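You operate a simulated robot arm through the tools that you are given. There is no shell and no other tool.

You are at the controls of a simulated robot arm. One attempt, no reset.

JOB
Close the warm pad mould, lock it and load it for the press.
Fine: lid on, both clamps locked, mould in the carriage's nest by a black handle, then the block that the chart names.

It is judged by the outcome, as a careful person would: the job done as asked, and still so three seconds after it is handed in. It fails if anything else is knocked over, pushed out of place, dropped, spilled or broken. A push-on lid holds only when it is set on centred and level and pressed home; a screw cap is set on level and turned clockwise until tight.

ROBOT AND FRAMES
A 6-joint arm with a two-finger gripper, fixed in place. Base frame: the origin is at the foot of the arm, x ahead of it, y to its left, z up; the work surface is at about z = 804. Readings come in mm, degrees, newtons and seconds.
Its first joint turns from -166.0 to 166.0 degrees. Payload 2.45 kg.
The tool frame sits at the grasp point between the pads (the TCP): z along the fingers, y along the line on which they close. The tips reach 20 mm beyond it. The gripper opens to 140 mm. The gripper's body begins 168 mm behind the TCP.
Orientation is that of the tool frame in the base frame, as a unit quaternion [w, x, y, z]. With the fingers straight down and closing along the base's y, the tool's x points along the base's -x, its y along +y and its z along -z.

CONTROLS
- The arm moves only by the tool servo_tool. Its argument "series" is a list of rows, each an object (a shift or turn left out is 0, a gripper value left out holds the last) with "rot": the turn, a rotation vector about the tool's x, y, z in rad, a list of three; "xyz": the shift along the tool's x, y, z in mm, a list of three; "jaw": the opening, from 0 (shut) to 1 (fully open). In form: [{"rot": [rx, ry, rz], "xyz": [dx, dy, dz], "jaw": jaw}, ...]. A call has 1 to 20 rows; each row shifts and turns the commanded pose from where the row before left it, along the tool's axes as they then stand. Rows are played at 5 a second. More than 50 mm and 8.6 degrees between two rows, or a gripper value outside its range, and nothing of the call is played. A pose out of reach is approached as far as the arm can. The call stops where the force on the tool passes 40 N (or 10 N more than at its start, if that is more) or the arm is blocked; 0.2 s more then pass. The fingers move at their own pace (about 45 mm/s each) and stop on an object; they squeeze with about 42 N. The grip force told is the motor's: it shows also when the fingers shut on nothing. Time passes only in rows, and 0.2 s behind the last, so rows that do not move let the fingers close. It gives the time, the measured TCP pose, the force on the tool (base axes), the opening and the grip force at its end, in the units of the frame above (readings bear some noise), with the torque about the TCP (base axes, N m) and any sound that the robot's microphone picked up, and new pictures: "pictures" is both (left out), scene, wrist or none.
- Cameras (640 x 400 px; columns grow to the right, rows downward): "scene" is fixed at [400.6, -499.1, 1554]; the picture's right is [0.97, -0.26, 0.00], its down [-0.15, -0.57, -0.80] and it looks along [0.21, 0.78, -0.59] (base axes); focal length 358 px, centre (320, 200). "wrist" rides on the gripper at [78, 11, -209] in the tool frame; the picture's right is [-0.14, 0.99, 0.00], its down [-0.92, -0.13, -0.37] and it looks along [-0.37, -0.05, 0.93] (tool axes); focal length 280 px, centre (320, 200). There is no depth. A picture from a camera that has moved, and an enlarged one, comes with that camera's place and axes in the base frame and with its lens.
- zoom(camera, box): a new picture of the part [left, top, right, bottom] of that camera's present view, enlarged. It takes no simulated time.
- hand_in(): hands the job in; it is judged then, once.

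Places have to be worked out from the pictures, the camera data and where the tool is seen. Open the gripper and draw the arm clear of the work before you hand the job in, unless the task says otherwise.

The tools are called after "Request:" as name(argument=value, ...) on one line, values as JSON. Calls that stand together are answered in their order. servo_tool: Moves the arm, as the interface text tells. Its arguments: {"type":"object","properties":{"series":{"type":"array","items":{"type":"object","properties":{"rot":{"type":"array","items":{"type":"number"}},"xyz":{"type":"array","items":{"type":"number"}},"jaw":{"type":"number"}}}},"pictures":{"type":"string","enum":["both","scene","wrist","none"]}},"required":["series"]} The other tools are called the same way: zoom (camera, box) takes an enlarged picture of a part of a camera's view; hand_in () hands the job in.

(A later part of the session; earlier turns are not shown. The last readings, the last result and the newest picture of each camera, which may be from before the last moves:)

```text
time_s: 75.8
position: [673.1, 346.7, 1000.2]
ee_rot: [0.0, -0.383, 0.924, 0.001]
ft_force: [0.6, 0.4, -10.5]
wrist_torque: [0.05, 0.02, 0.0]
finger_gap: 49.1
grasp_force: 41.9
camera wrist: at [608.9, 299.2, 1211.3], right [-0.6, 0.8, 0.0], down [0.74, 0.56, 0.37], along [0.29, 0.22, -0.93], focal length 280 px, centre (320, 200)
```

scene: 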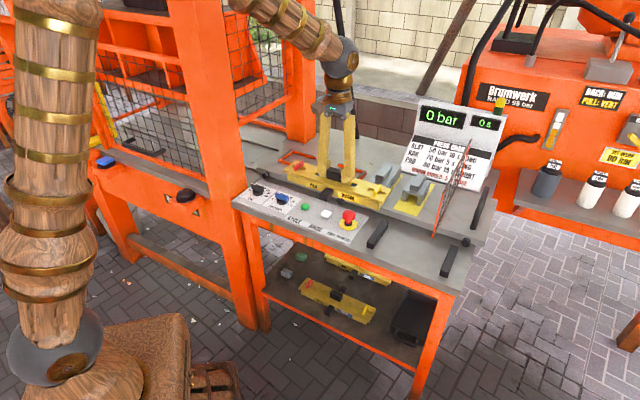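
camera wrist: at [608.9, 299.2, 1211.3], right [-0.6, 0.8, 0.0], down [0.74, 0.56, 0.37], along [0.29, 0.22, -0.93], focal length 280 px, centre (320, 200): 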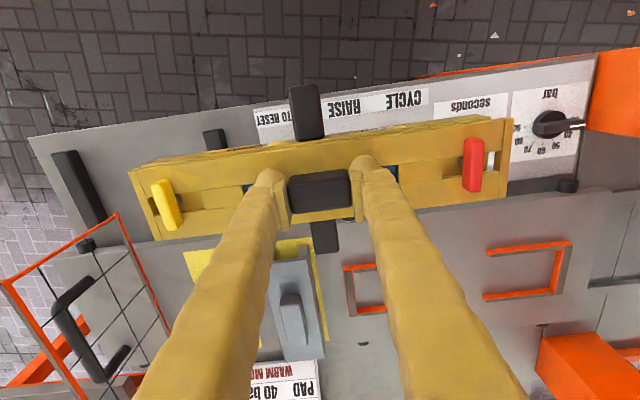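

Mould hangs level. I zoom on the nest brackets to locate them in this view.

Request:
zoom(camera="wrist", box=[320, 220, 600, 340])

Request:
zoom(camera="scene", box=[265, 135, 405, 215])

```text
2.29 times, centred on (460, 280) of wrist
camera zoom: at [608.9, 299.2, 1211.3], right [-0.6, 0.8, 0.0], down [0.74, 0.56, 0.37], along [0.29, 0.22, -0.93], focal length 641 px, centre (0, 17)
```

zoom: 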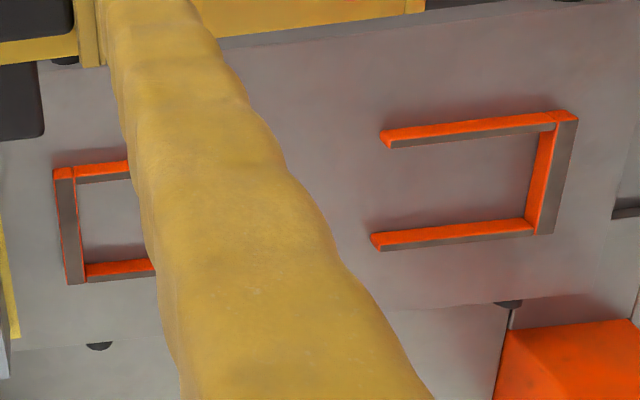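

```text
4.57 times, centred on (335, 175) of scene
camera zoom: at [400.6, -499.1, 1554.0], right [0.97, -0.26, 0.0], down [-0.15, -0.57, -0.8], along [0.21, 0.78, -0.59], focal length 1638 px, centre (251, 314)
```

zoom: 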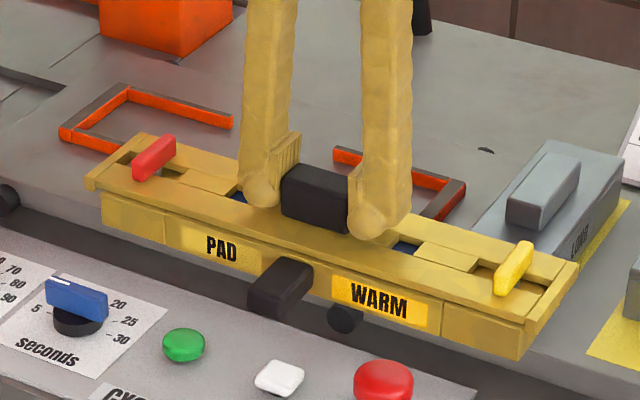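

Nest inner faces come out at s −109…207 and d 913…998 (centre s≈49, d≈956), carriage floor ≈837. I carry the mould above the nest at the same height.

Request:
servo_tool(series=[{"xyz": [-19.8, 15.4, 0]}, {"xyz": [-19.8, 15.4, 0]}, {"xyz": [-19.8, 15.4, 0]}, {"xyz": [-19.8, 15.4, 0]}, {"xyz": [-19.8, 15.4, 0]}, {"xyz": [-19.8, 15.4, 0]}, {"xyz": [-19.8, 15.4, 0]}, {"xyz": [-19.8, 15.4, 0]}, {"xyz": [-19.8, 15.4, 0]}, {"xyz": [-19.8, 15.4, 0]}, {"xyz": [-19.8, 15.4, 0]}, {"xyz": [-19.8, 15.4, 0]}, {}, {}])

Request:
zoom(camera="scene", box=[240, 100, 420, 215])

Request:
zoom(camera="wrist", box=[100, 80, 540, 280])

```text
time_s: 78.8
position: [709.3, 643.2, 1005.8]
ee_rot: [0.0, -0.383, 0.924, 0.0]
ft_force: [0.2, 0.4, -10.2]
wrist_torque: [0.04, -0.03, -0.03]
finger_gap: 49.0
grasp_force: 42.0
camera wrist: at [645.0, 595.4, 1215.6], right [-0.6, 0.8, 0.0], down [0.74, 0.56, 0.37], along [0.29, 0.22, -0.93], focal length 280 px, centre (320, 200)
```

scene: 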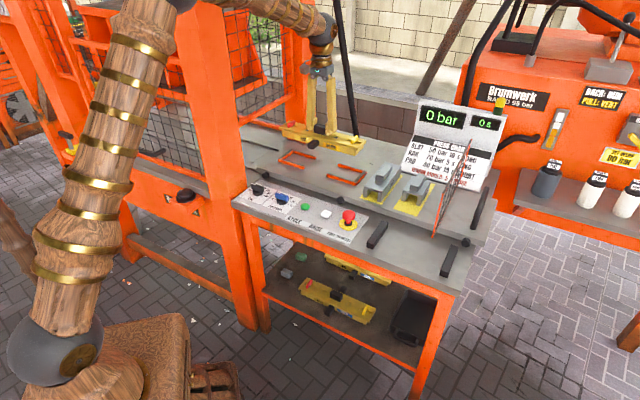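
wrist: 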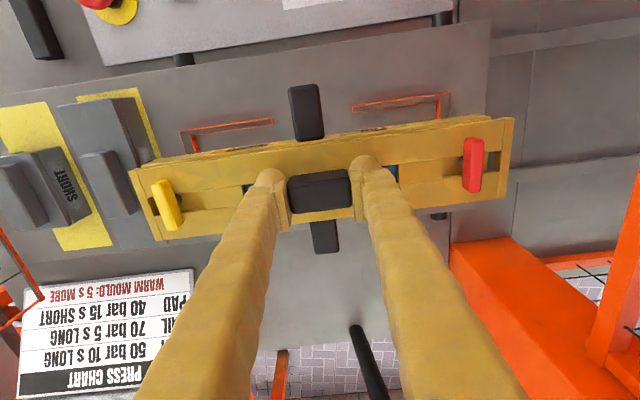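

```text
3.48 times, centred on (330, 158) of scene
camera zoom: at [400.6, -499.1, 1554.0], right [0.97, -0.26, 0.0], down [-0.15, -0.57, -0.8], along [0.21, 0.78, -0.59], focal length 1246 px, centre (285, 348)
```

zoom: 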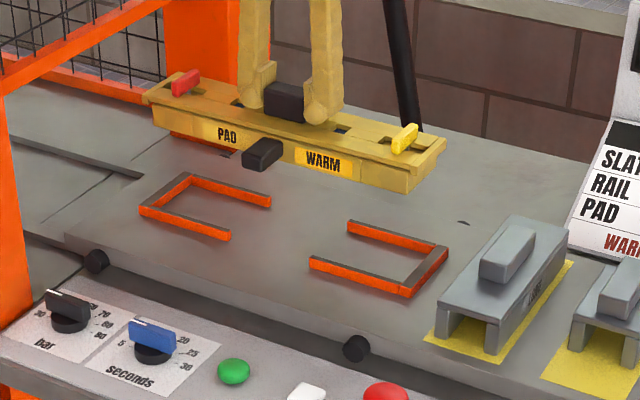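

```text
1.45 times, centred on (320, 180) of wrist
camera zoom: at [645.0, 595.4, 1215.6], right [-0.6, 0.8, 0.0], down [0.74, 0.56, 0.37], along [0.29, 0.22, -0.93], focal length 408 px, centre (320, 229)
```

zoom: 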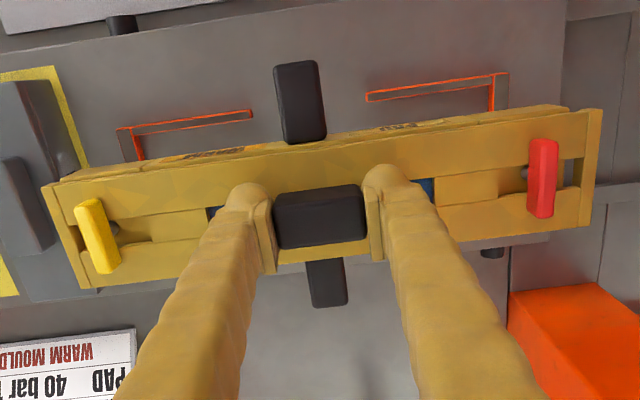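

Reached, level. I lower to about 15 mm above the brackets for the alignment check.

Request:
servo_tool(series=[{"xyz": [-2, 0, 20]}, {"xyz": [0, 0, 20]}, {"xyz": [0, 0, 20]}, {"xyz": [0, 0, 15]}, {}, {}, {}])

Request:
zoom(camera="scene", box=[260, 120, 400, 210])

Request:
zoom(camera="wrist", box=[100, 70, 540, 270])

```text
time_s: 80.4
position: [710.9, 644.8, 930.0]
ee_rot: [0.0, -0.383, 0.924, 0.0]
ft_force: [-0.2, 0.0, -10.6]
wrist_torque: [0.01, -0.01, 0.01]
finger_gap: 49.0
grasp_force: 41.5
camera wrist: at [646.6, 596.9, 1140.1], right [-0.6, 0.8, 0.0], down [0.74, 0.56, 0.37], along [0.29, 0.22, -0.93], focal length 280 px, centre (320, 200)
```

scene: 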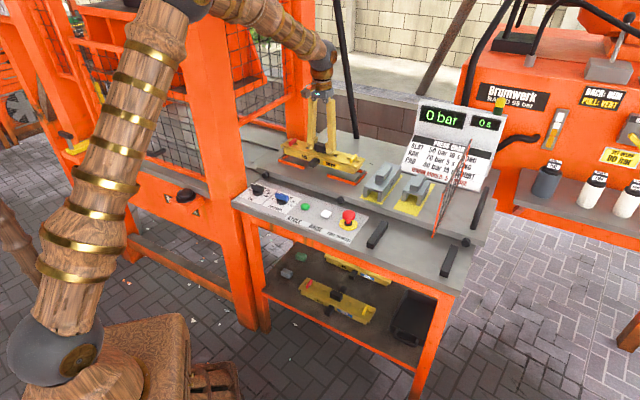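
wrist: 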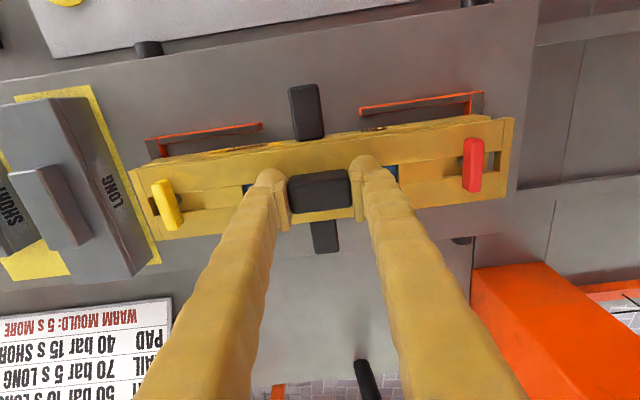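

```text
4.44 times, centred on (330, 165) of scene
camera zoom: at [400.6, -499.1, 1554.0], right [0.97, -0.26, 0.0], down [-0.15, -0.57, -0.8], along [0.21, 0.78, -0.59], focal length 1592 px, centre (276, 356)
```

zoom: 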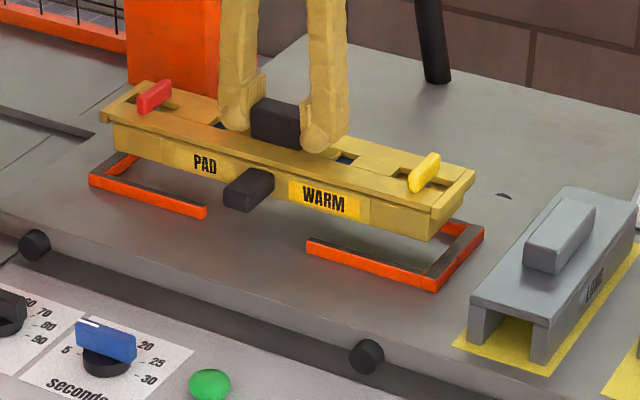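

```text
1.45 times, centred on (320, 170) of wrist
camera zoom: at [646.6, 596.9, 1140.1], right [-0.6, 0.8, 0.0], down [0.74, 0.56, 0.37], along [0.29, 0.22, -0.93], focal length 408 px, centre (320, 244)
```

zoom: 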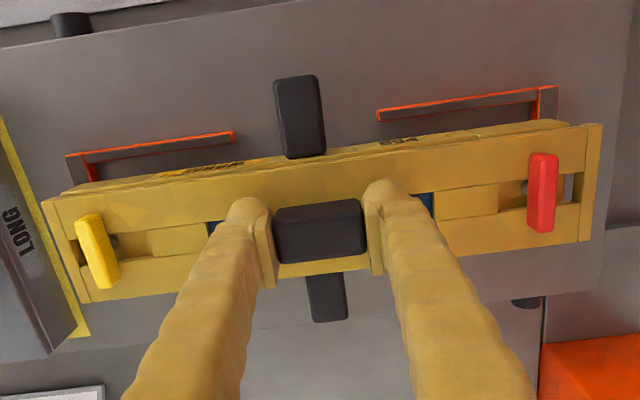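

Mould centre (s≈48.5, d≈955) matches the nest centre within about 1–2 mm. I lower in small steps into the brackets.

Request:
servo_tool(series=[{"xyz": [0, 0, 5]}, {"xyz": [0, 0, 5]}, {"xyz": [0, 0, 5]}, {}, {}], pictures="none")

Request:
zoom(camera="scene", box=[265, 125, 385, 205])

Request:
zoom(camera="wrist", box=[100, 70, 540, 270])

```text
time_s: 81.6
position: [710.0, 646.0, 914.4]
ee_rot: [0.0, -0.383, 0.924, 0.0]
ft_force: [0.1, -0.6, -8.9]
wrist_torque: [0.05, -0.05, 0.04]
finger_gap: 48.9
grasp_force: 42.2
```

```text
5.00 times, centred on (325, 165) of scene
camera zoom: at [400.6, -499.1, 1554.0], right [0.97, -0.26, 0.0], down [-0.15, -0.57, -0.8], along [0.21, 0.78, -0.59], focal length 1791 px, centre (295, 375)
```

zoom: 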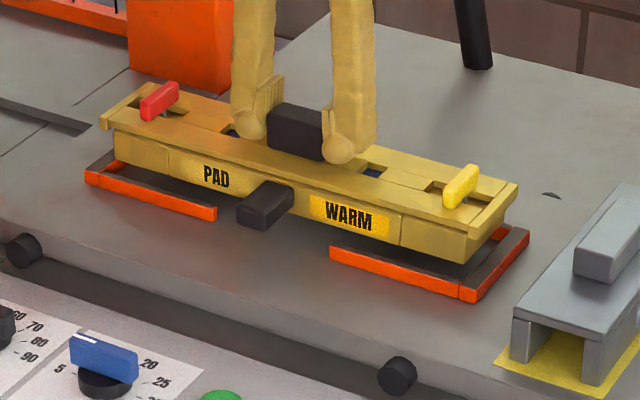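

```text
1.45 times, centred on (320, 170) of wrist
camera zoom: at [647.1, 599.0, 1124.4], right [-0.6, 0.8, 0.0], down [0.74, 0.56, 0.37], along [0.29, 0.22, -0.93], focal length 408 px, centre (320, 244)
```

zoom: 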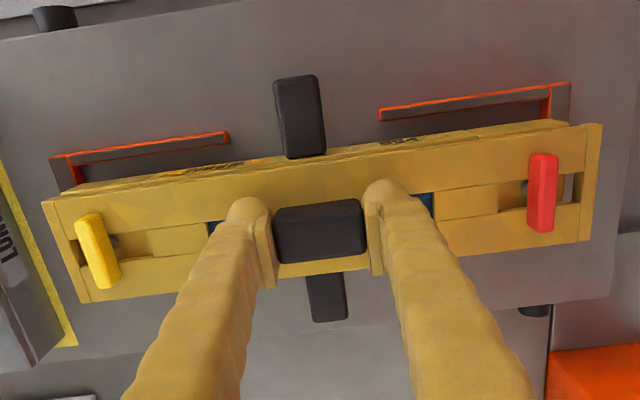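

Still free. I zoom closely on both ends to check end clearances before lowering into the brackets.

Request:
zoom(camera="scene", box=[330, 155, 380, 190])

Request:
zoom(camera="scene", box=[275, 140, 325, 175])

Request:
zoom(camera="wrist", box=[110, 130, 270, 240])

Request:
zoom(camera="wrist", box=[350, 110, 530, 240])

```text
11.43 times, centred on (355, 172) of scene
camera zoom: at [400.6, -499.1, 1554.0], right [0.97, -0.26, 0.0], down [-0.15, -0.57, -0.8], along [0.21, 0.78, -0.59], focal length 4095 px, centre (-80, 514)
```

zoom: 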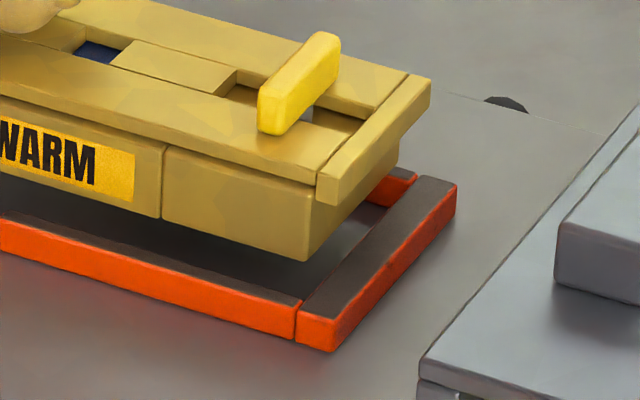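

```text
11.43 times, centred on (300, 158) of scene
camera zoom: at [400.6, -499.1, 1554.0], right [0.97, -0.26, 0.0], down [-0.15, -0.57, -0.8], along [0.21, 0.78, -0.59], focal length 4095 px, centre (549, 686)
```

zoom: 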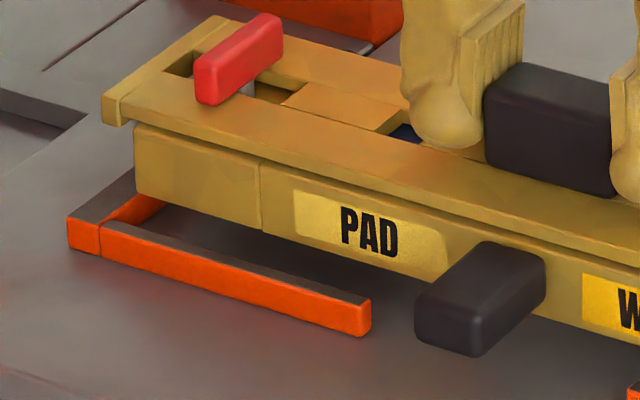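

```text
3.64 times, centred on (190, 185) of wrist
camera zoom: at [647.1, 599.0, 1124.4], right [-0.6, 0.8, 0.0], down [0.74, 0.56, 0.37], along [0.29, 0.22, -0.93], focal length 1020 px, centre (793, 254)
```

zoom: 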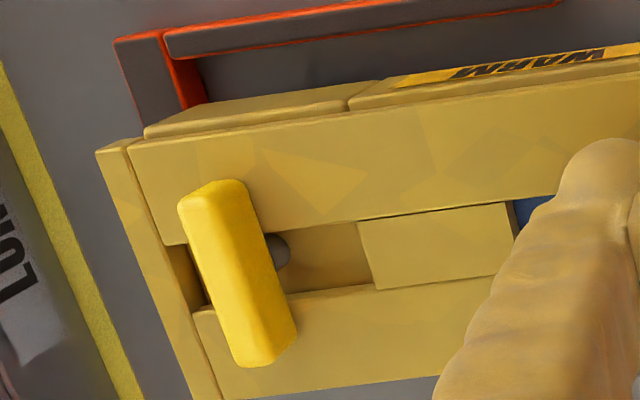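

```text
3.08 times, centred on (440, 175) of wrist
camera zoom: at [647.1, 599.0, 1124.4], right [-0.6, 0.8, 0.0], down [0.74, 0.56, 0.37], along [0.29, 0.22, -0.93], focal length 863 px, centre (-49, 277)
```

zoom: 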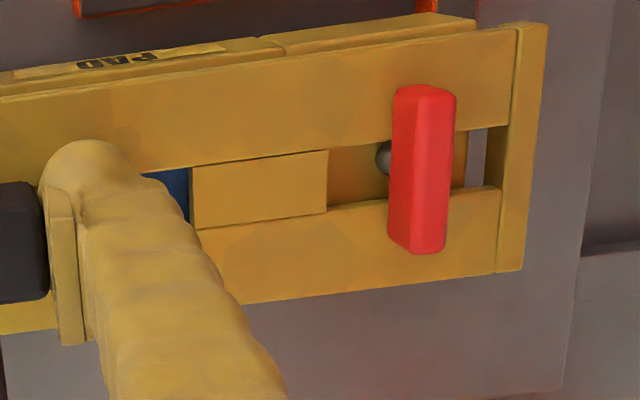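

The scene view suggests about 10 mm clearance at the red end vs 3 mm at the yellow end. I shift 3 mm toward the red end and lower 8 mm more, then re-check.

Request:
servo_tool(series=[{"xyz": [0, 3, 0]}, {"xyz": [0, 0, 4]}, {"xyz": [0, 0, 4]}, {}, {}, {}], pictures="none")

Request:
zoom(camera="scene", box=[330, 155, 380, 190])

Request:
zoom(camera="scene", box=[275, 140, 325, 175])

```text
time_s: 83.0
position: [708.2, 649.4, 908.2]
ee_rot: [0.002, -0.383, 0.924, 0.0]
ft_force: [4.0, 0.8, 35.8]
wrist_torque: [0.02, -0.11, 0.02]
finger_gap: 48.9
grasp_force: 41.7
```

```text
11.43 times, centred on (355, 172) of scene
camera zoom: at [400.6, -499.1, 1554.0], right [0.97, -0.26, 0.0], down [-0.15, -0.57, -0.8], along [0.21, 0.78, -0.59], focal length 4095 px, centre (-80, 514)
```

zoom: 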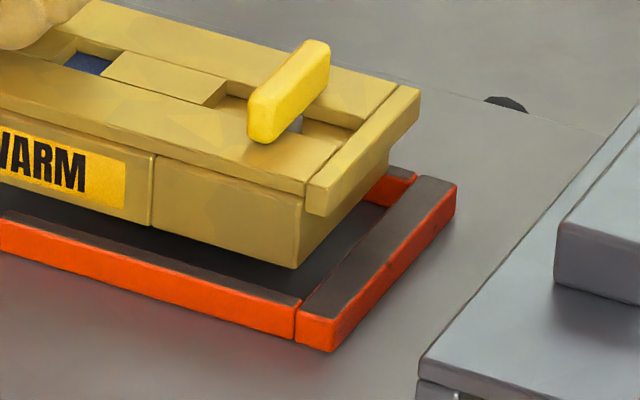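

```text
11.43 times, centred on (300, 158) of scene
camera zoom: at [400.6, -499.1, 1554.0], right [0.97, -0.26, 0.0], down [-0.15, -0.57, -0.8], along [0.21, 0.78, -0.59], focal length 4095 px, centre (549, 686)
```

zoom: 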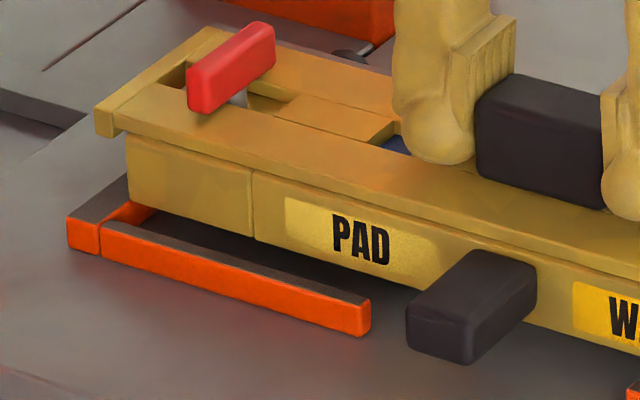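

Contact at z≈908 (36 N): most likely the mould's back edge sits over the rear bars — images show about 14 mm gap at the front. I lift 4 mm, move 8 mm toward −d and 3 mm back toward +s, then re-check.

Request:
servo_tool(series=[{"xyz": [0, 0, -5]}, {"xyz": [4, -1.6, 0]}, {"xyz": [4, -1.6, 0]}, {}, {}, {}], pictures="none")

Request:
zoom(camera="scene", box=[330, 155, 380, 190])

Request:
zoom(camera="scene", box=[275, 140, 325, 175])

Request:
zoom(camera="wrist", box=[100, 70, 540, 270])

```text
time_s: 84.4
position: [705.8, 639.5, 910.6]
ee_rot: [0.0, -0.383, 0.924, 0.0]
ft_force: [0.6, 0.3, -10.0]
wrist_torque: [-0.01, -0.01, 0.04]
finger_gap: 49.2
grasp_force: 42.2
```

```text
11.43 times, centred on (355, 172) of scene
camera zoom: at [400.6, -499.1, 1554.0], right [0.97, -0.26, 0.0], down [-0.15, -0.57, -0.8], along [0.21, 0.78, -0.59], focal length 4095 px, centre (-80, 514)
```

zoom: 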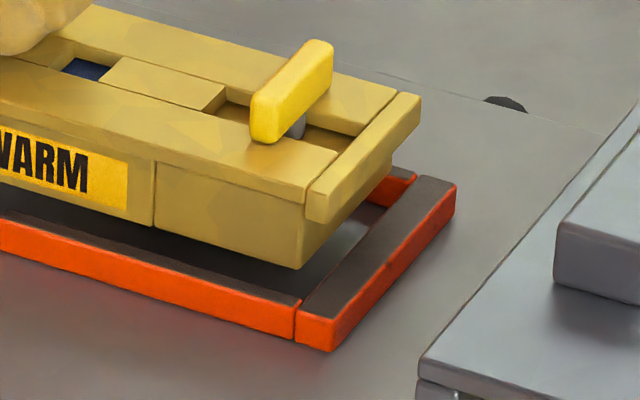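

```text
11.43 times, centred on (300, 158) of scene
camera zoom: at [400.6, -499.1, 1554.0], right [0.97, -0.26, 0.0], down [-0.15, -0.57, -0.8], along [0.21, 0.78, -0.59], focal length 4095 px, centre (549, 686)
```

zoom: 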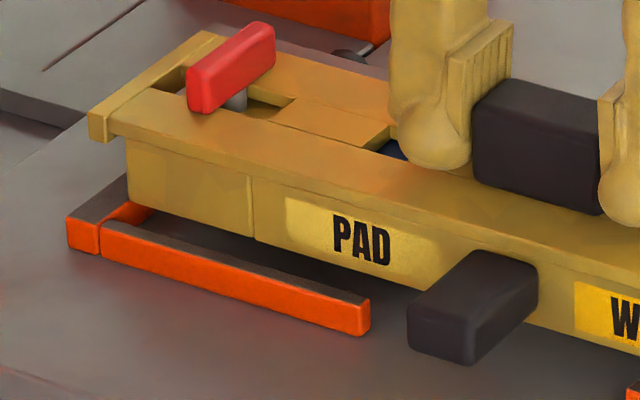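

```text
1.45 times, centred on (320, 170) of wrist
camera zoom: at [641.4, 592.1, 1121.0], right [-0.6, 0.8, 0.0], down [0.74, 0.56, 0.37], along [0.29, 0.22, -0.93], focal length 408 px, centre (320, 244)
```

zoom: 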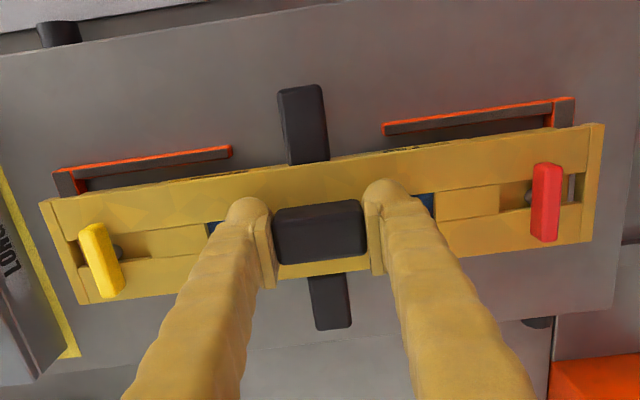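

The mould seems to have tipped slightly about the grip axis. I zoom in to assess its attitude.

Request:
zoom(camera="wrist", box=[230, 100, 410, 240])

Request:
zoom(camera="wrist", box=[350, 110, 530, 240])

Request:
zoom(camera="scene", box=[265, 125, 385, 205])

```text
2.86 times, centred on (320, 170) of wrist
camera zoom: at [641.4, 592.1, 1121.0], right [-0.6, 0.8, 0.0], down [0.74, 0.56, 0.37], along [0.29, 0.22, -0.93], focal length 801 px, centre (320, 286)
```

zoom: 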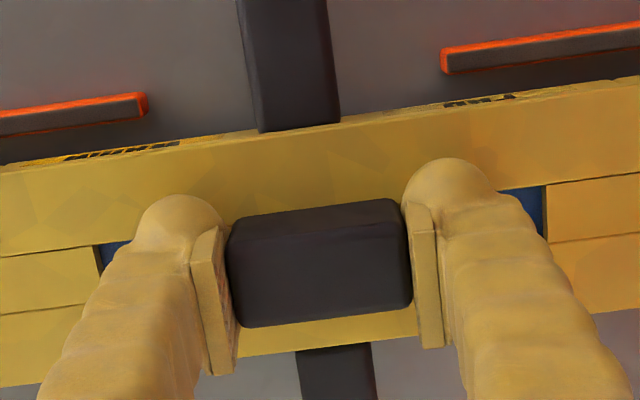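

```text
3.08 times, centred on (440, 175) of wrist
camera zoom: at [641.4, 592.1, 1121.0], right [-0.6, 0.8, 0.0], down [0.74, 0.56, 0.37], along [0.29, 0.22, -0.93], focal length 863 px, centre (-49, 277)
```

zoom: 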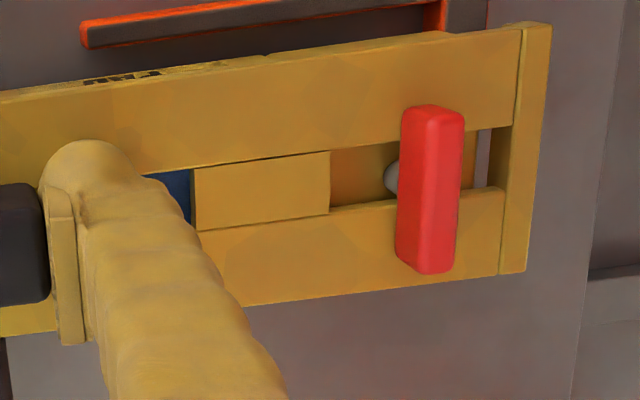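

```text
5.00 times, centred on (325, 165) of scene
camera zoom: at [400.6, -499.1, 1554.0], right [0.97, -0.26, 0.0], down [-0.15, -0.57, -0.8], along [0.21, 0.78, -0.59], focal length 1791 px, centre (295, 375)
```

zoom: 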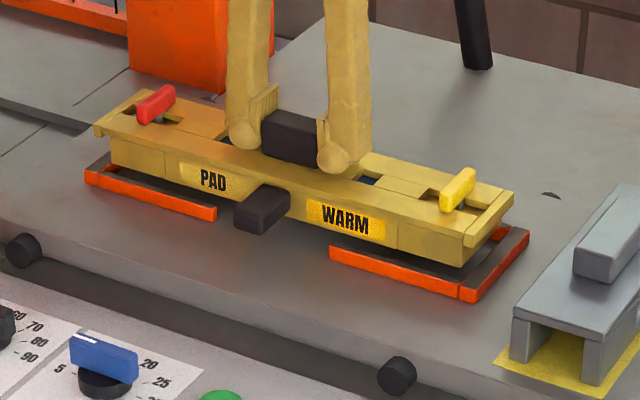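

The lid held its pose in the grip, but the mould lagged about 4 mm behind on its clamps as it dragged on the rear bars. I raise 4 mm, shift another 4 mm toward −d, and lower gently while watching the force.

Request:
servo_tool(series=[{"xyz": [0, 0, -4]}, {}, {"xyz": [4, 0, 0]}, {}, {"xyz": [0, 0, 4]}, {}, {}], pictures="none")

Request:
zoom(camera="scene", box=[330, 155, 380, 190])

Request:
zoom(camera="scene", box=[275, 140, 325, 175])

Request:
zoom(camera="wrist", box=[100, 70, 540, 270])

```text
time_s: 86.0
position: [701.8, 637.6, 912.1]
ee_rot: [0.0, -0.383, 0.924, 0.001]
ft_force: [0.5, -1.0, -9.7]
wrist_torque: [-0.01, 0.0, -0.03]
finger_gap: 48.8
grasp_force: 42.2
```

```text
11.43 times, centred on (355, 172) of scene
camera zoom: at [400.6, -499.1, 1554.0], right [0.97, -0.26, 0.0], down [-0.15, -0.57, -0.8], along [0.21, 0.78, -0.59], focal length 4095 px, centre (-80, 514)
```

zoom: 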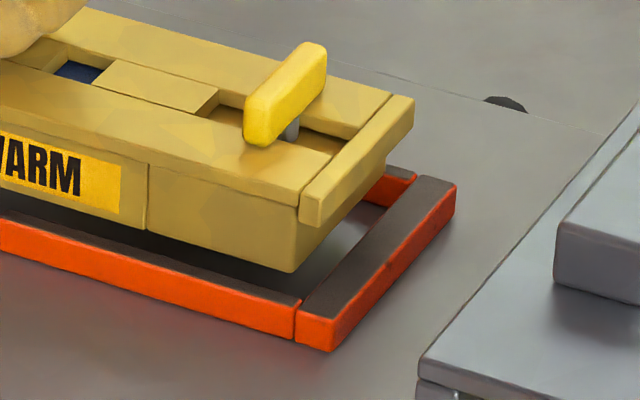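

```text
11.43 times, centred on (300, 158) of scene
camera zoom: at [400.6, -499.1, 1554.0], right [0.97, -0.26, 0.0], down [-0.15, -0.57, -0.8], along [0.21, 0.78, -0.59], focal length 4095 px, centre (549, 686)
```

zoom: 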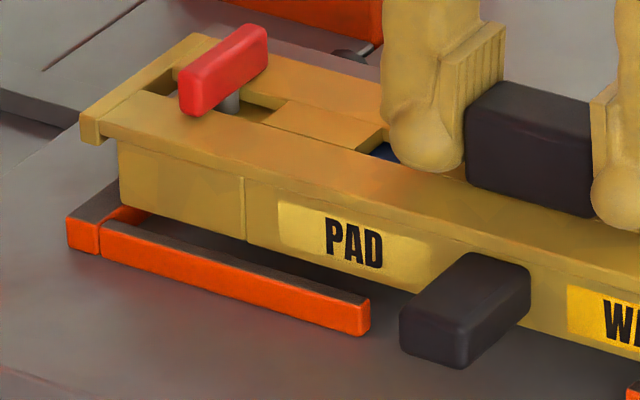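

```text
1.45 times, centred on (320, 170) of wrist
camera zoom: at [638.1, 589.4, 1122.0], right [-0.6, 0.8, 0.0], down [0.74, 0.56, 0.37], along [0.29, 0.22, -0.93], focal length 408 px, centre (320, 244)
```

zoom: 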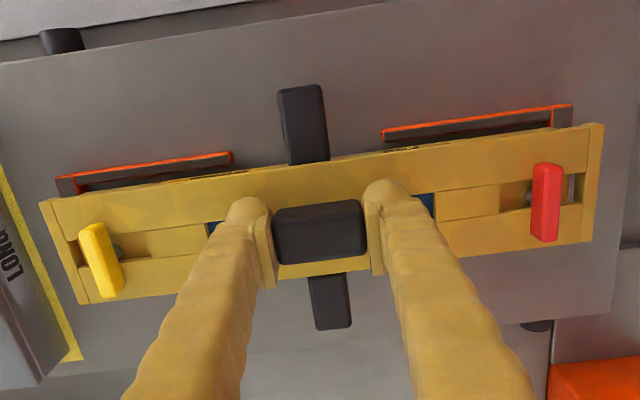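

Now gaps look like about 4–5 mm at the front and 4.4/8 mm at the ends. I nudge 1.5 mm toward +s and lower in 3 mm steps.

Request:
servo_tool(series=[{"xyz": [0, -1.5, 0]}, {"xyz": [0, 0, 3]}, {"xyz": [0, 0, 3]}, {}, {}], pictures="none")

Request:
zoom(camera="scene", box=[330, 155, 380, 190])

Request:
zoom(camera="scene", box=[275, 140, 325, 175])

```text
time_s: 87.2
position: [703.3, 635.8, 906.0]
ee_rot: [0.0, -0.383, 0.924, 0.0]
ft_force: [0.0, -0.1, -9.8]
wrist_torque: [-0.02, 0.03, 0.0]
finger_gap: 49.0
grasp_force: 42.0
```

```text
11.43 times, centred on (355, 172) of scene
camera zoom: at [400.6, -499.1, 1554.0], right [0.97, -0.26, 0.0], down [-0.15, -0.57, -0.8], along [0.21, 0.78, -0.59], focal length 4095 px, centre (-80, 514)
```

zoom: 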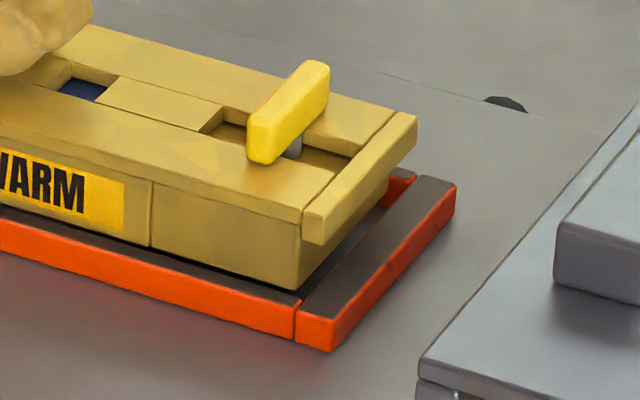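

```text
11.43 times, centred on (300, 158) of scene
camera zoom: at [400.6, -499.1, 1554.0], right [0.97, -0.26, 0.0], down [-0.15, -0.57, -0.8], along [0.21, 0.78, -0.59], focal length 4095 px, centre (549, 686)
```

zoom: 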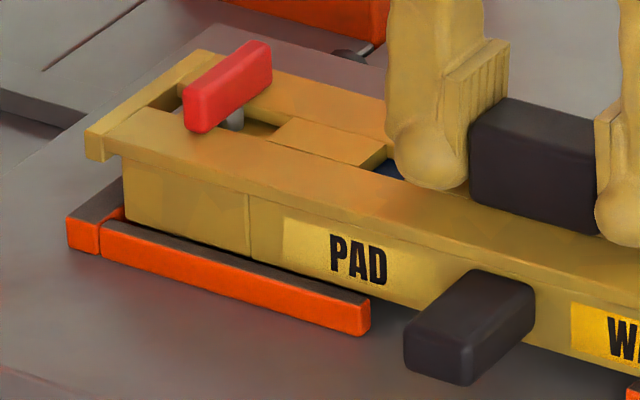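

The mould is entering the brackets without contact; front clearance is small (~2–3 mm), so I nudge 2 mm toward +d and continue lowering.

Request:
servo_tool(series=[{"xyz": [-2, 0, 0]}, {}, {"xyz": [0, 0, 3]}, {"xyz": [0, 0, 3]}, {}, {}], pictures="none")

Request:
zoom(camera="scene", box=[330, 155, 380, 190])

Request:
zoom(camera="scene", box=[275, 140, 325, 175])

```text
time_s: 88.6
position: [704.2, 637.3, 901.0]
ee_rot: [0.0, -0.383, 0.924, 0.001]
ft_force: [0.3, -0.2, -10.1]
wrist_torque: [-0.01, 0.01, 0.05]
finger_gap: 48.8
grasp_force: 42.2
```

```text
11.43 times, centred on (355, 172) of scene
camera zoom: at [400.6, -499.1, 1554.0], right [0.97, -0.26, 0.0], down [-0.15, -0.57, -0.8], along [0.21, 0.78, -0.59], focal length 4095 px, centre (-80, 514)
```

zoom: 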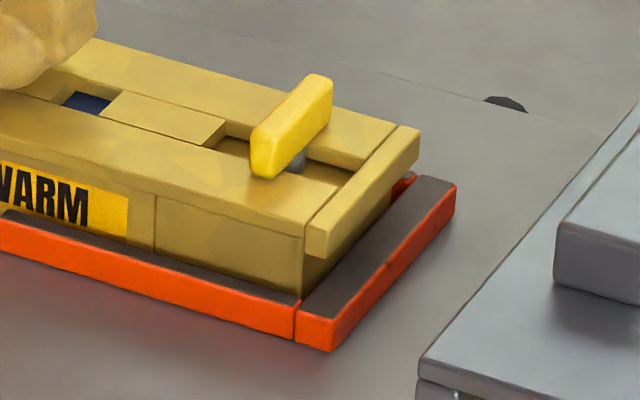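

```text
11.43 times, centred on (300, 158) of scene
camera zoom: at [400.6, -499.1, 1554.0], right [0.97, -0.26, 0.0], down [-0.15, -0.57, -0.8], along [0.21, 0.78, -0.59], focal length 4095 px, centre (549, 686)
```

zoom: 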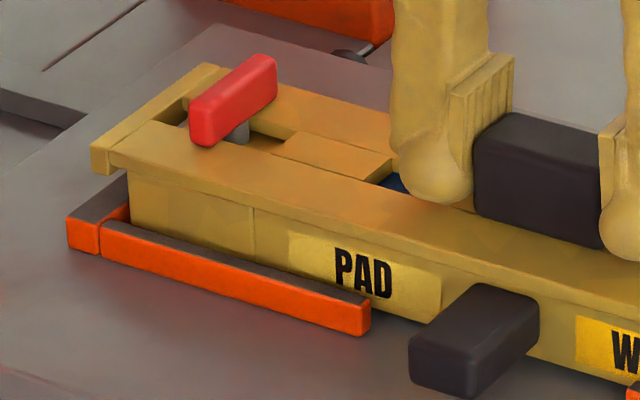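

The mould sits inside the brackets. I keep lowering to the carriage floor.

Request:
servo_tool(series=[{"xyz": [0, 0, 2.5]}, {"xyz": [0, 0, 2.5]}, {}, {}], pictures="none")

Request:
servo_tool(series=[{"xyz": [0, 0, 1.5]}, {"xyz": [0, 0, 1.5]}, {}, {}], pictures="none")

Request:
zoom(camera="scene", box=[265, 125, 385, 205])

```text
time_s: 89.6
position: [705.4, 636.7, 894.4]
ee_rot: [0.0, -0.383, 0.924, 0.0]
ft_force: [0.4, -0.3, -4.3]
wrist_torque: [0.02, -0.01, 0.03]
finger_gap: 48.7
grasp_force: 42.2
```

```text
time_s: 90.6
position: [705.3, 636.5, 892.6]
ee_rot: [0.001, -0.384, 0.924, 0.001]
ft_force: [-6.9, -3.5, 34.4]
wrist_torque: [0.04, 0.04, 0.04]
finger_gap: 49.2
grasp_force: 41.6
```

```text
5.00 times, centred on (325, 165) of scene
camera zoom: at [400.6, -499.1, 1554.0], right [0.97, -0.26, 0.0], down [-0.15, -0.57, -0.8], along [0.21, 0.78, -0.59], focal length 1791 px, centre (295, 375)
```

zoom: 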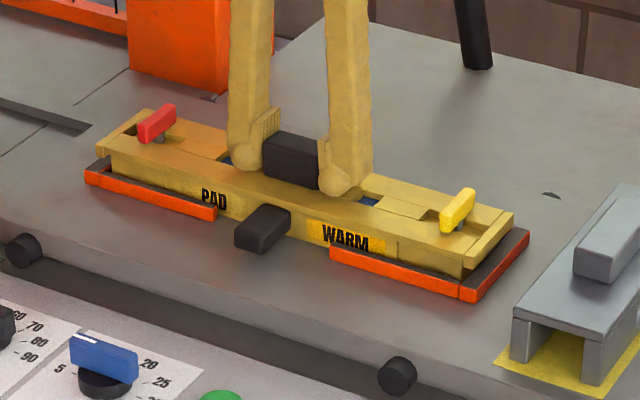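

At 894.4 the mould's weight was taken, and at 892.6 the lid is pressed on it: the mould is in the nest. I check the lid's centring on the mould before releasing.

Request:
zoom(camera="wrist", box=[350, 100, 530, 230])

Request:
zoom(camera="wrist", box=[110, 120, 290, 250])

Request:
zoom(camera="scene", box=[330, 155, 380, 190])

Request:
zoom(camera="scene", box=[275, 140, 325, 175])

```text
3.08 times, centred on (440, 165) of wrist
camera zoom: at [641.3, 589.1, 1103.6], right [-0.6, 0.8, 0.0], down [0.74, 0.56, 0.37], along [0.3, 0.22, -0.93], focal length 863 px, centre (-49, 308)
```

zoom: 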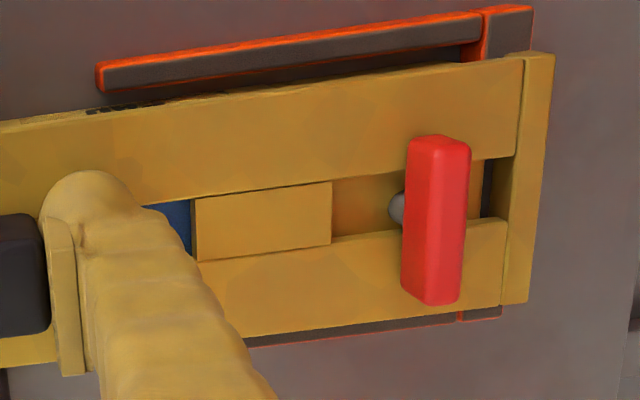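

```text
3.08 times, centred on (200, 185) of wrist
camera zoom: at [641.3, 589.1, 1103.6], right [-0.6, 0.8, 0.0], down [0.74, 0.56, 0.37], along [0.3, 0.22, -0.93], focal length 863 px, centre (689, 246)
```

zoom: 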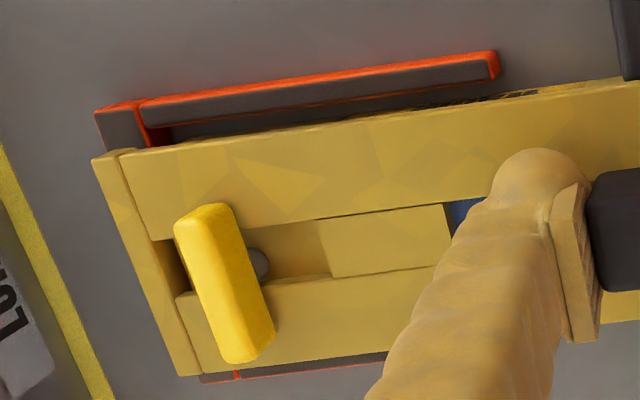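

```text
11.43 times, centred on (355, 172) of scene
camera zoom: at [400.6, -499.1, 1554.0], right [0.97, -0.26, 0.0], down [-0.15, -0.57, -0.8], along [0.21, 0.78, -0.59], focal length 4095 px, centre (-80, 514)
```

zoom: 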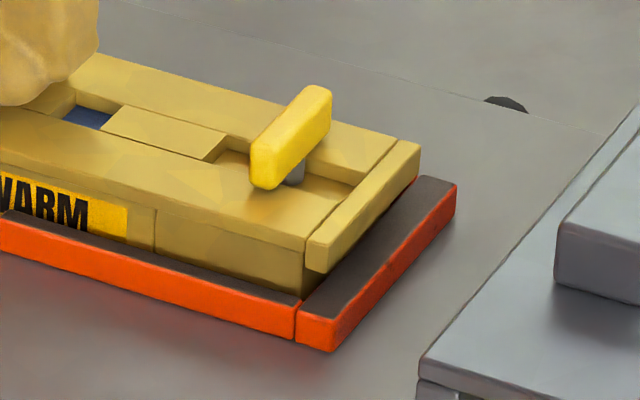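

```text
11.43 times, centred on (300, 158) of scene
camera zoom: at [400.6, -499.1, 1554.0], right [0.97, -0.26, 0.0], down [-0.15, -0.57, -0.8], along [0.21, 0.78, -0.59], focal length 4095 px, centre (549, 686)
```

zoom: 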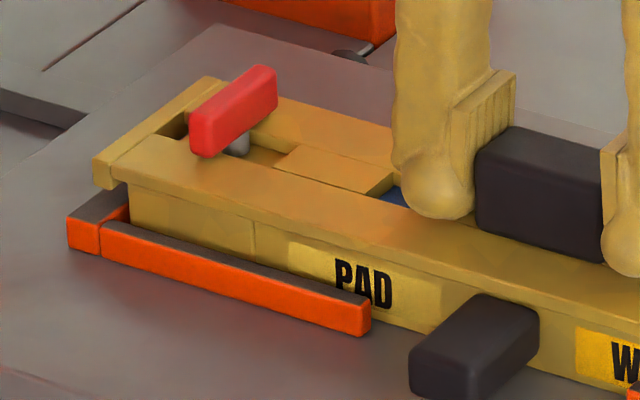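

The lid sits about 4–5 mm toward −d of centre on the mould (stems near the slot's rear edge). I unload until just the lid hangs, and slide it 4.5 mm toward +d to centre it.

Request:
servo_tool(series=[{"xyz": [0, 0, -1.6]}, {}, {}], pictures="none")

```text
time_s: 91.4
position: [704.7, 637.1, 893.8]
ee_rot: [0.001, -0.382, 0.924, 0.0]
ft_force: [8.1, 4.9, 21.2]
wrist_torque: [0.52, -0.67, -0.07]
finger_gap: 48.9
grasp_force: 42.2
```

Request:
servo_tool(series=[{"xyz": [0, 0, -1.2]}, {}, {}], pictures="none")

```text
time_s: 92.2
position: [703.2, 637.3, 892.6]
ee_rot: [-0.001, -0.384, 0.923, -0.001]
ft_force: [2.4, 0.8, -2.6]
wrist_torque: [-0.08, -0.15, -0.03]
finger_gap: 48.9
grasp_force: 42.3
```

Load is down to the lid's weight (−2.6 N). I slide it toward +d in two small steps.

Request:
servo_tool(series=[{"xyz": [0, 0, -0.6]}, {"xyz": [-2, 0, 0]}, {"xyz": [-2, 0, 0]}, {}, {}], pictures="none")

Request:
zoom(camera="wrist", box=[350, 100, 530, 230])

Request:
zoom(camera="scene", box=[275, 140, 325, 175])

Request:
zoom(camera="scene", box=[330, 155, 380, 190])

```text
time_s: 93.4
position: [707.2, 641.1, 895.2]
ee_rot: [0.0, -0.383, 0.924, 0.001]
ft_force: [-1.7, -1.8, -11.5]
wrist_torque: [-0.06, 0.11, 0.04]
finger_gap: 48.7
grasp_force: 41.9
```

```text
3.08 times, centred on (440, 165) of wrist
camera zoom: at [643.4, 593.0, 1105.8], right [-0.6, 0.8, 0.0], down [0.74, 0.56, 0.37], along [0.29, 0.22, -0.93], focal length 863 px, centre (-49, 308)
```

zoom: 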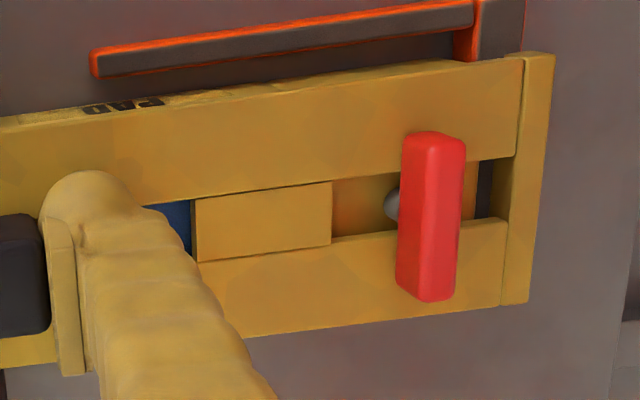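

```text
11.43 times, centred on (300, 158) of scene
camera zoom: at [400.6, -499.1, 1554.0], right [0.97, -0.26, 0.0], down [-0.15, -0.57, -0.8], along [0.21, 0.78, -0.59], focal length 4095 px, centre (549, 686)
```

zoom: 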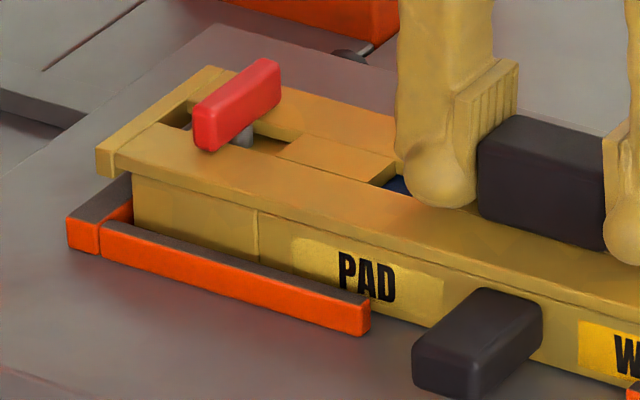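

```text
11.43 times, centred on (355, 172) of scene
camera zoom: at [400.6, -499.1, 1554.0], right [0.97, -0.26, 0.0], down [-0.15, -0.57, -0.8], along [0.21, 0.78, -0.59], focal length 4095 px, centre (-80, 514)
```

zoom: 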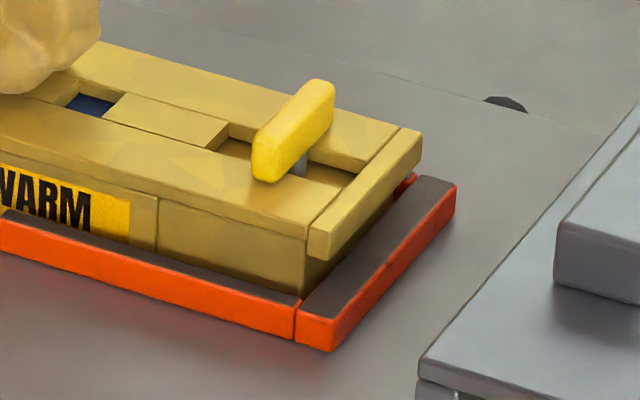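

Slack is small: the whole mould lifted and moved with the lid. I lower 1 mm so only the lid's weight hangs, then slide toward +d again.

Request:
servo_tool(series=[{"xyz": [0, 0, 1.2]}, {}, {}], pictures="none")

```text
time_s: 94.2
position: [707.4, 639.2, 893.0]
ee_rot: [-0.001, -0.382, 0.924, 0.0]
ft_force: [-0.4, 0.1, -4.4]
wrist_torque: [0.03, 0.0, 0.01]
finger_gap: 48.8
grasp_force: 42.1
```

Force −4.4 N: exactly the lid's weight, so the mould rests on the floor. I slide +d 4 mm now.

Request:
servo_tool(series=[{"xyz": [-1.5, 0, 0]}, {"xyz": [-1.5, 0, 0]}, {"xyz": [-1.5, 0, 0]}, {}, {}], pictures="none")

Request:
zoom(camera="wrist", box=[350, 100, 530, 230])

Request:
zoom(camera="scene", box=[275, 140, 325, 175])

```text
time_s: 95.4
position: [711.1, 641.8, 894.3]
ee_rot: [0.0, -0.384, 0.923, 0.0]
ft_force: [-1.0, -0.1, -5.9]
wrist_torque: [0.03, -0.02, -0.01]
finger_gap: 49.0
grasp_force: 42.2
```

```text
3.08 times, centred on (440, 165) of wrist
camera zoom: at [647.5, 594.6, 1104.9], right [-0.6, 0.8, 0.0], down [0.74, 0.56, 0.37], along [0.29, 0.22, -0.93], focal length 863 px, centre (-49, 308)
```

zoom: 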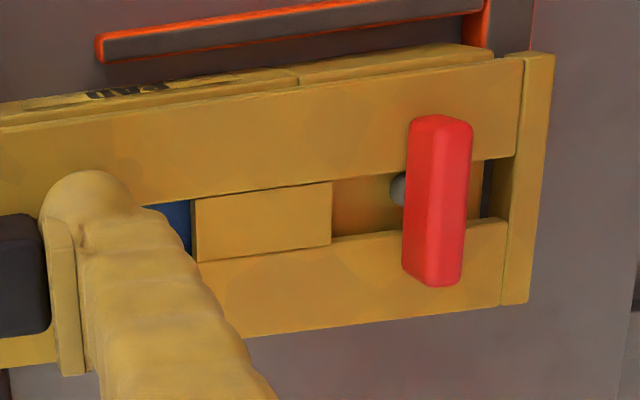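

```text
11.43 times, centred on (300, 158) of scene
camera zoom: at [400.6, -499.1, 1554.0], right [0.97, -0.26, 0.0], down [-0.15, -0.57, -0.8], along [0.21, 0.78, -0.59], focal length 4095 px, centre (549, 686)
```

zoom: 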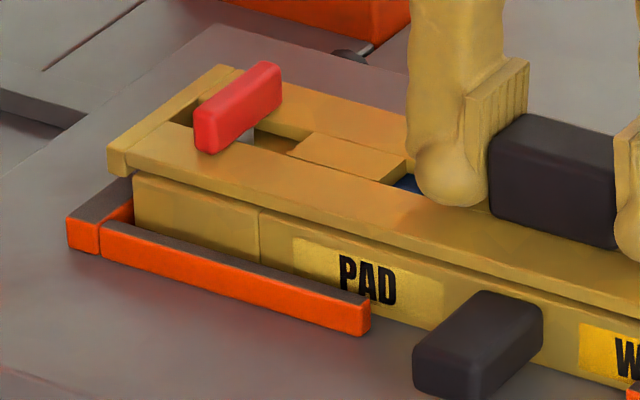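

The lid is now centred across the mould again and the mould sits inside the brackets. I lower the last millimetre, release and rise straight up.

Request:
servo_tool(series=[{"xyz": [0, 0, 1]}, {}, {"jaw": 0.25}, {"jaw": 0.55}, {"jaw": 0.55}, {}, {"xyz": [0, 0, -20]}, {"xyz": [0, 0, -40]}, {"xyz": [0, 0, -40]}, {"xyz": [0, 0, -40]}, {}, {}])

Request:
zoom(camera="scene", box=[265, 125, 385, 205])

Request:
zoom(camera="wrist", box=[140, 50, 500, 250])

```text
time_s: 98.0
position: [713.3, 644.5, 1036.6]
ee_rot: [-0.001, -0.383, 0.924, 0.001]
ft_force: [-0.6, -0.3, 0.1]
wrist_torque: [0.0, 0.0, -0.02]
finger_gap: 76.7
grasp_force: 0.1
camera wrist: at [649.0, 596.6, 1246.6], right [-0.6, 0.8, 0.0], down [0.74, 0.56, 0.37], along [0.29, 0.22, -0.93], focal length 280 px, centre (320, 200)
```

scene: 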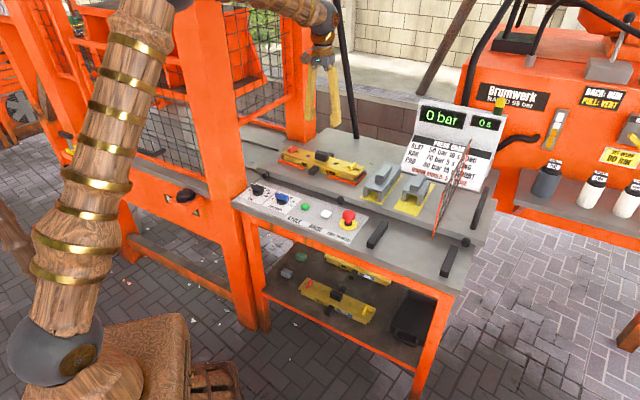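
wrist: 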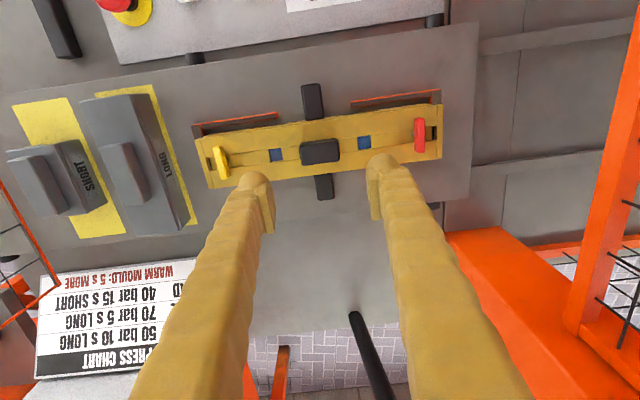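

```text
5.00 times, centred on (325, 165) of scene
camera zoom: at [400.6, -499.1, 1554.0], right [0.97, -0.26, 0.0], down [-0.15, -0.57, -0.8], along [0.21, 0.78, -0.59], focal length 1791 px, centre (295, 375)
```

zoom: 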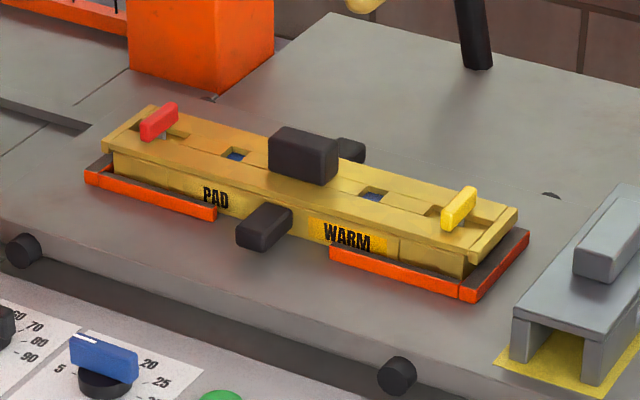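

```text
1.78 times, centred on (320, 150) of wrist
camera zoom: at [649.0, 596.6, 1246.6], right [-0.6, 0.8, 0.0], down [0.74, 0.56, 0.37], along [0.29, 0.22, -0.93], focal length 498 px, centre (320, 289)
```

zoom: 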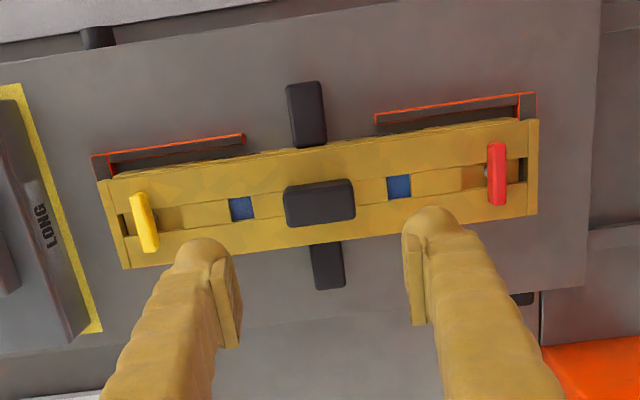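

The locked mould sits in the nest. Now the SHORT block: I zoom in to study its shape.

Request:
zoom(camera="wrist", box=[0, 80, 200, 240])

Request:
zoom(camera="scene", box=[350, 145, 450, 220])

```text
2.50 times, centred on (100, 160) of wrist
camera zoom: at [649.0, 596.6, 1246.6], right [-0.6, 0.8, 0.0], down [0.74, 0.56, 0.37], along [0.29, 0.22, -0.93], focal length 701 px, centre (870, 300)
```

zoom: 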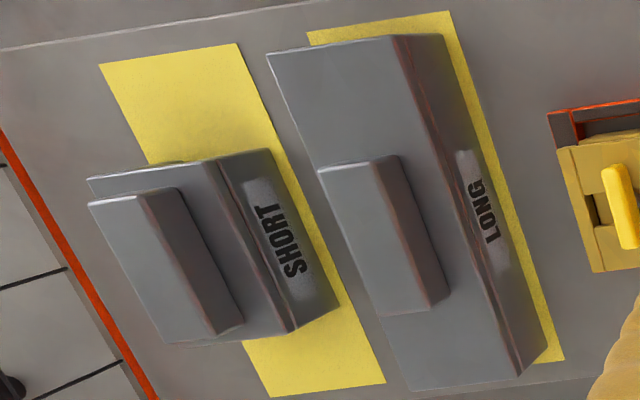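

```text
5.33 times, centred on (400, 182) of scene
camera zoom: at [400.6, -499.1, 1554.0], right [0.97, -0.26, 0.0], down [-0.15, -0.57, -0.8], along [0.21, 0.78, -0.59], focal length 1911 px, centre (-107, 293)
```

zoom: 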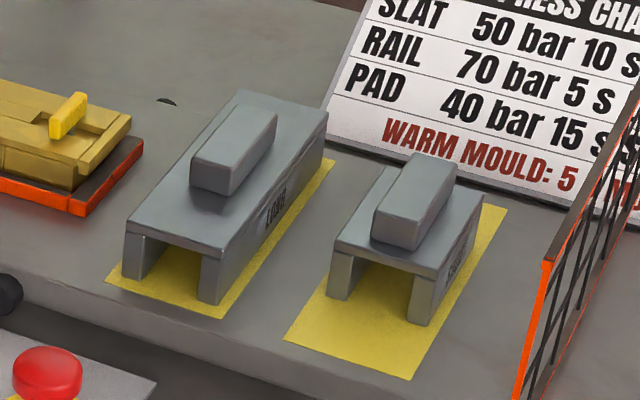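

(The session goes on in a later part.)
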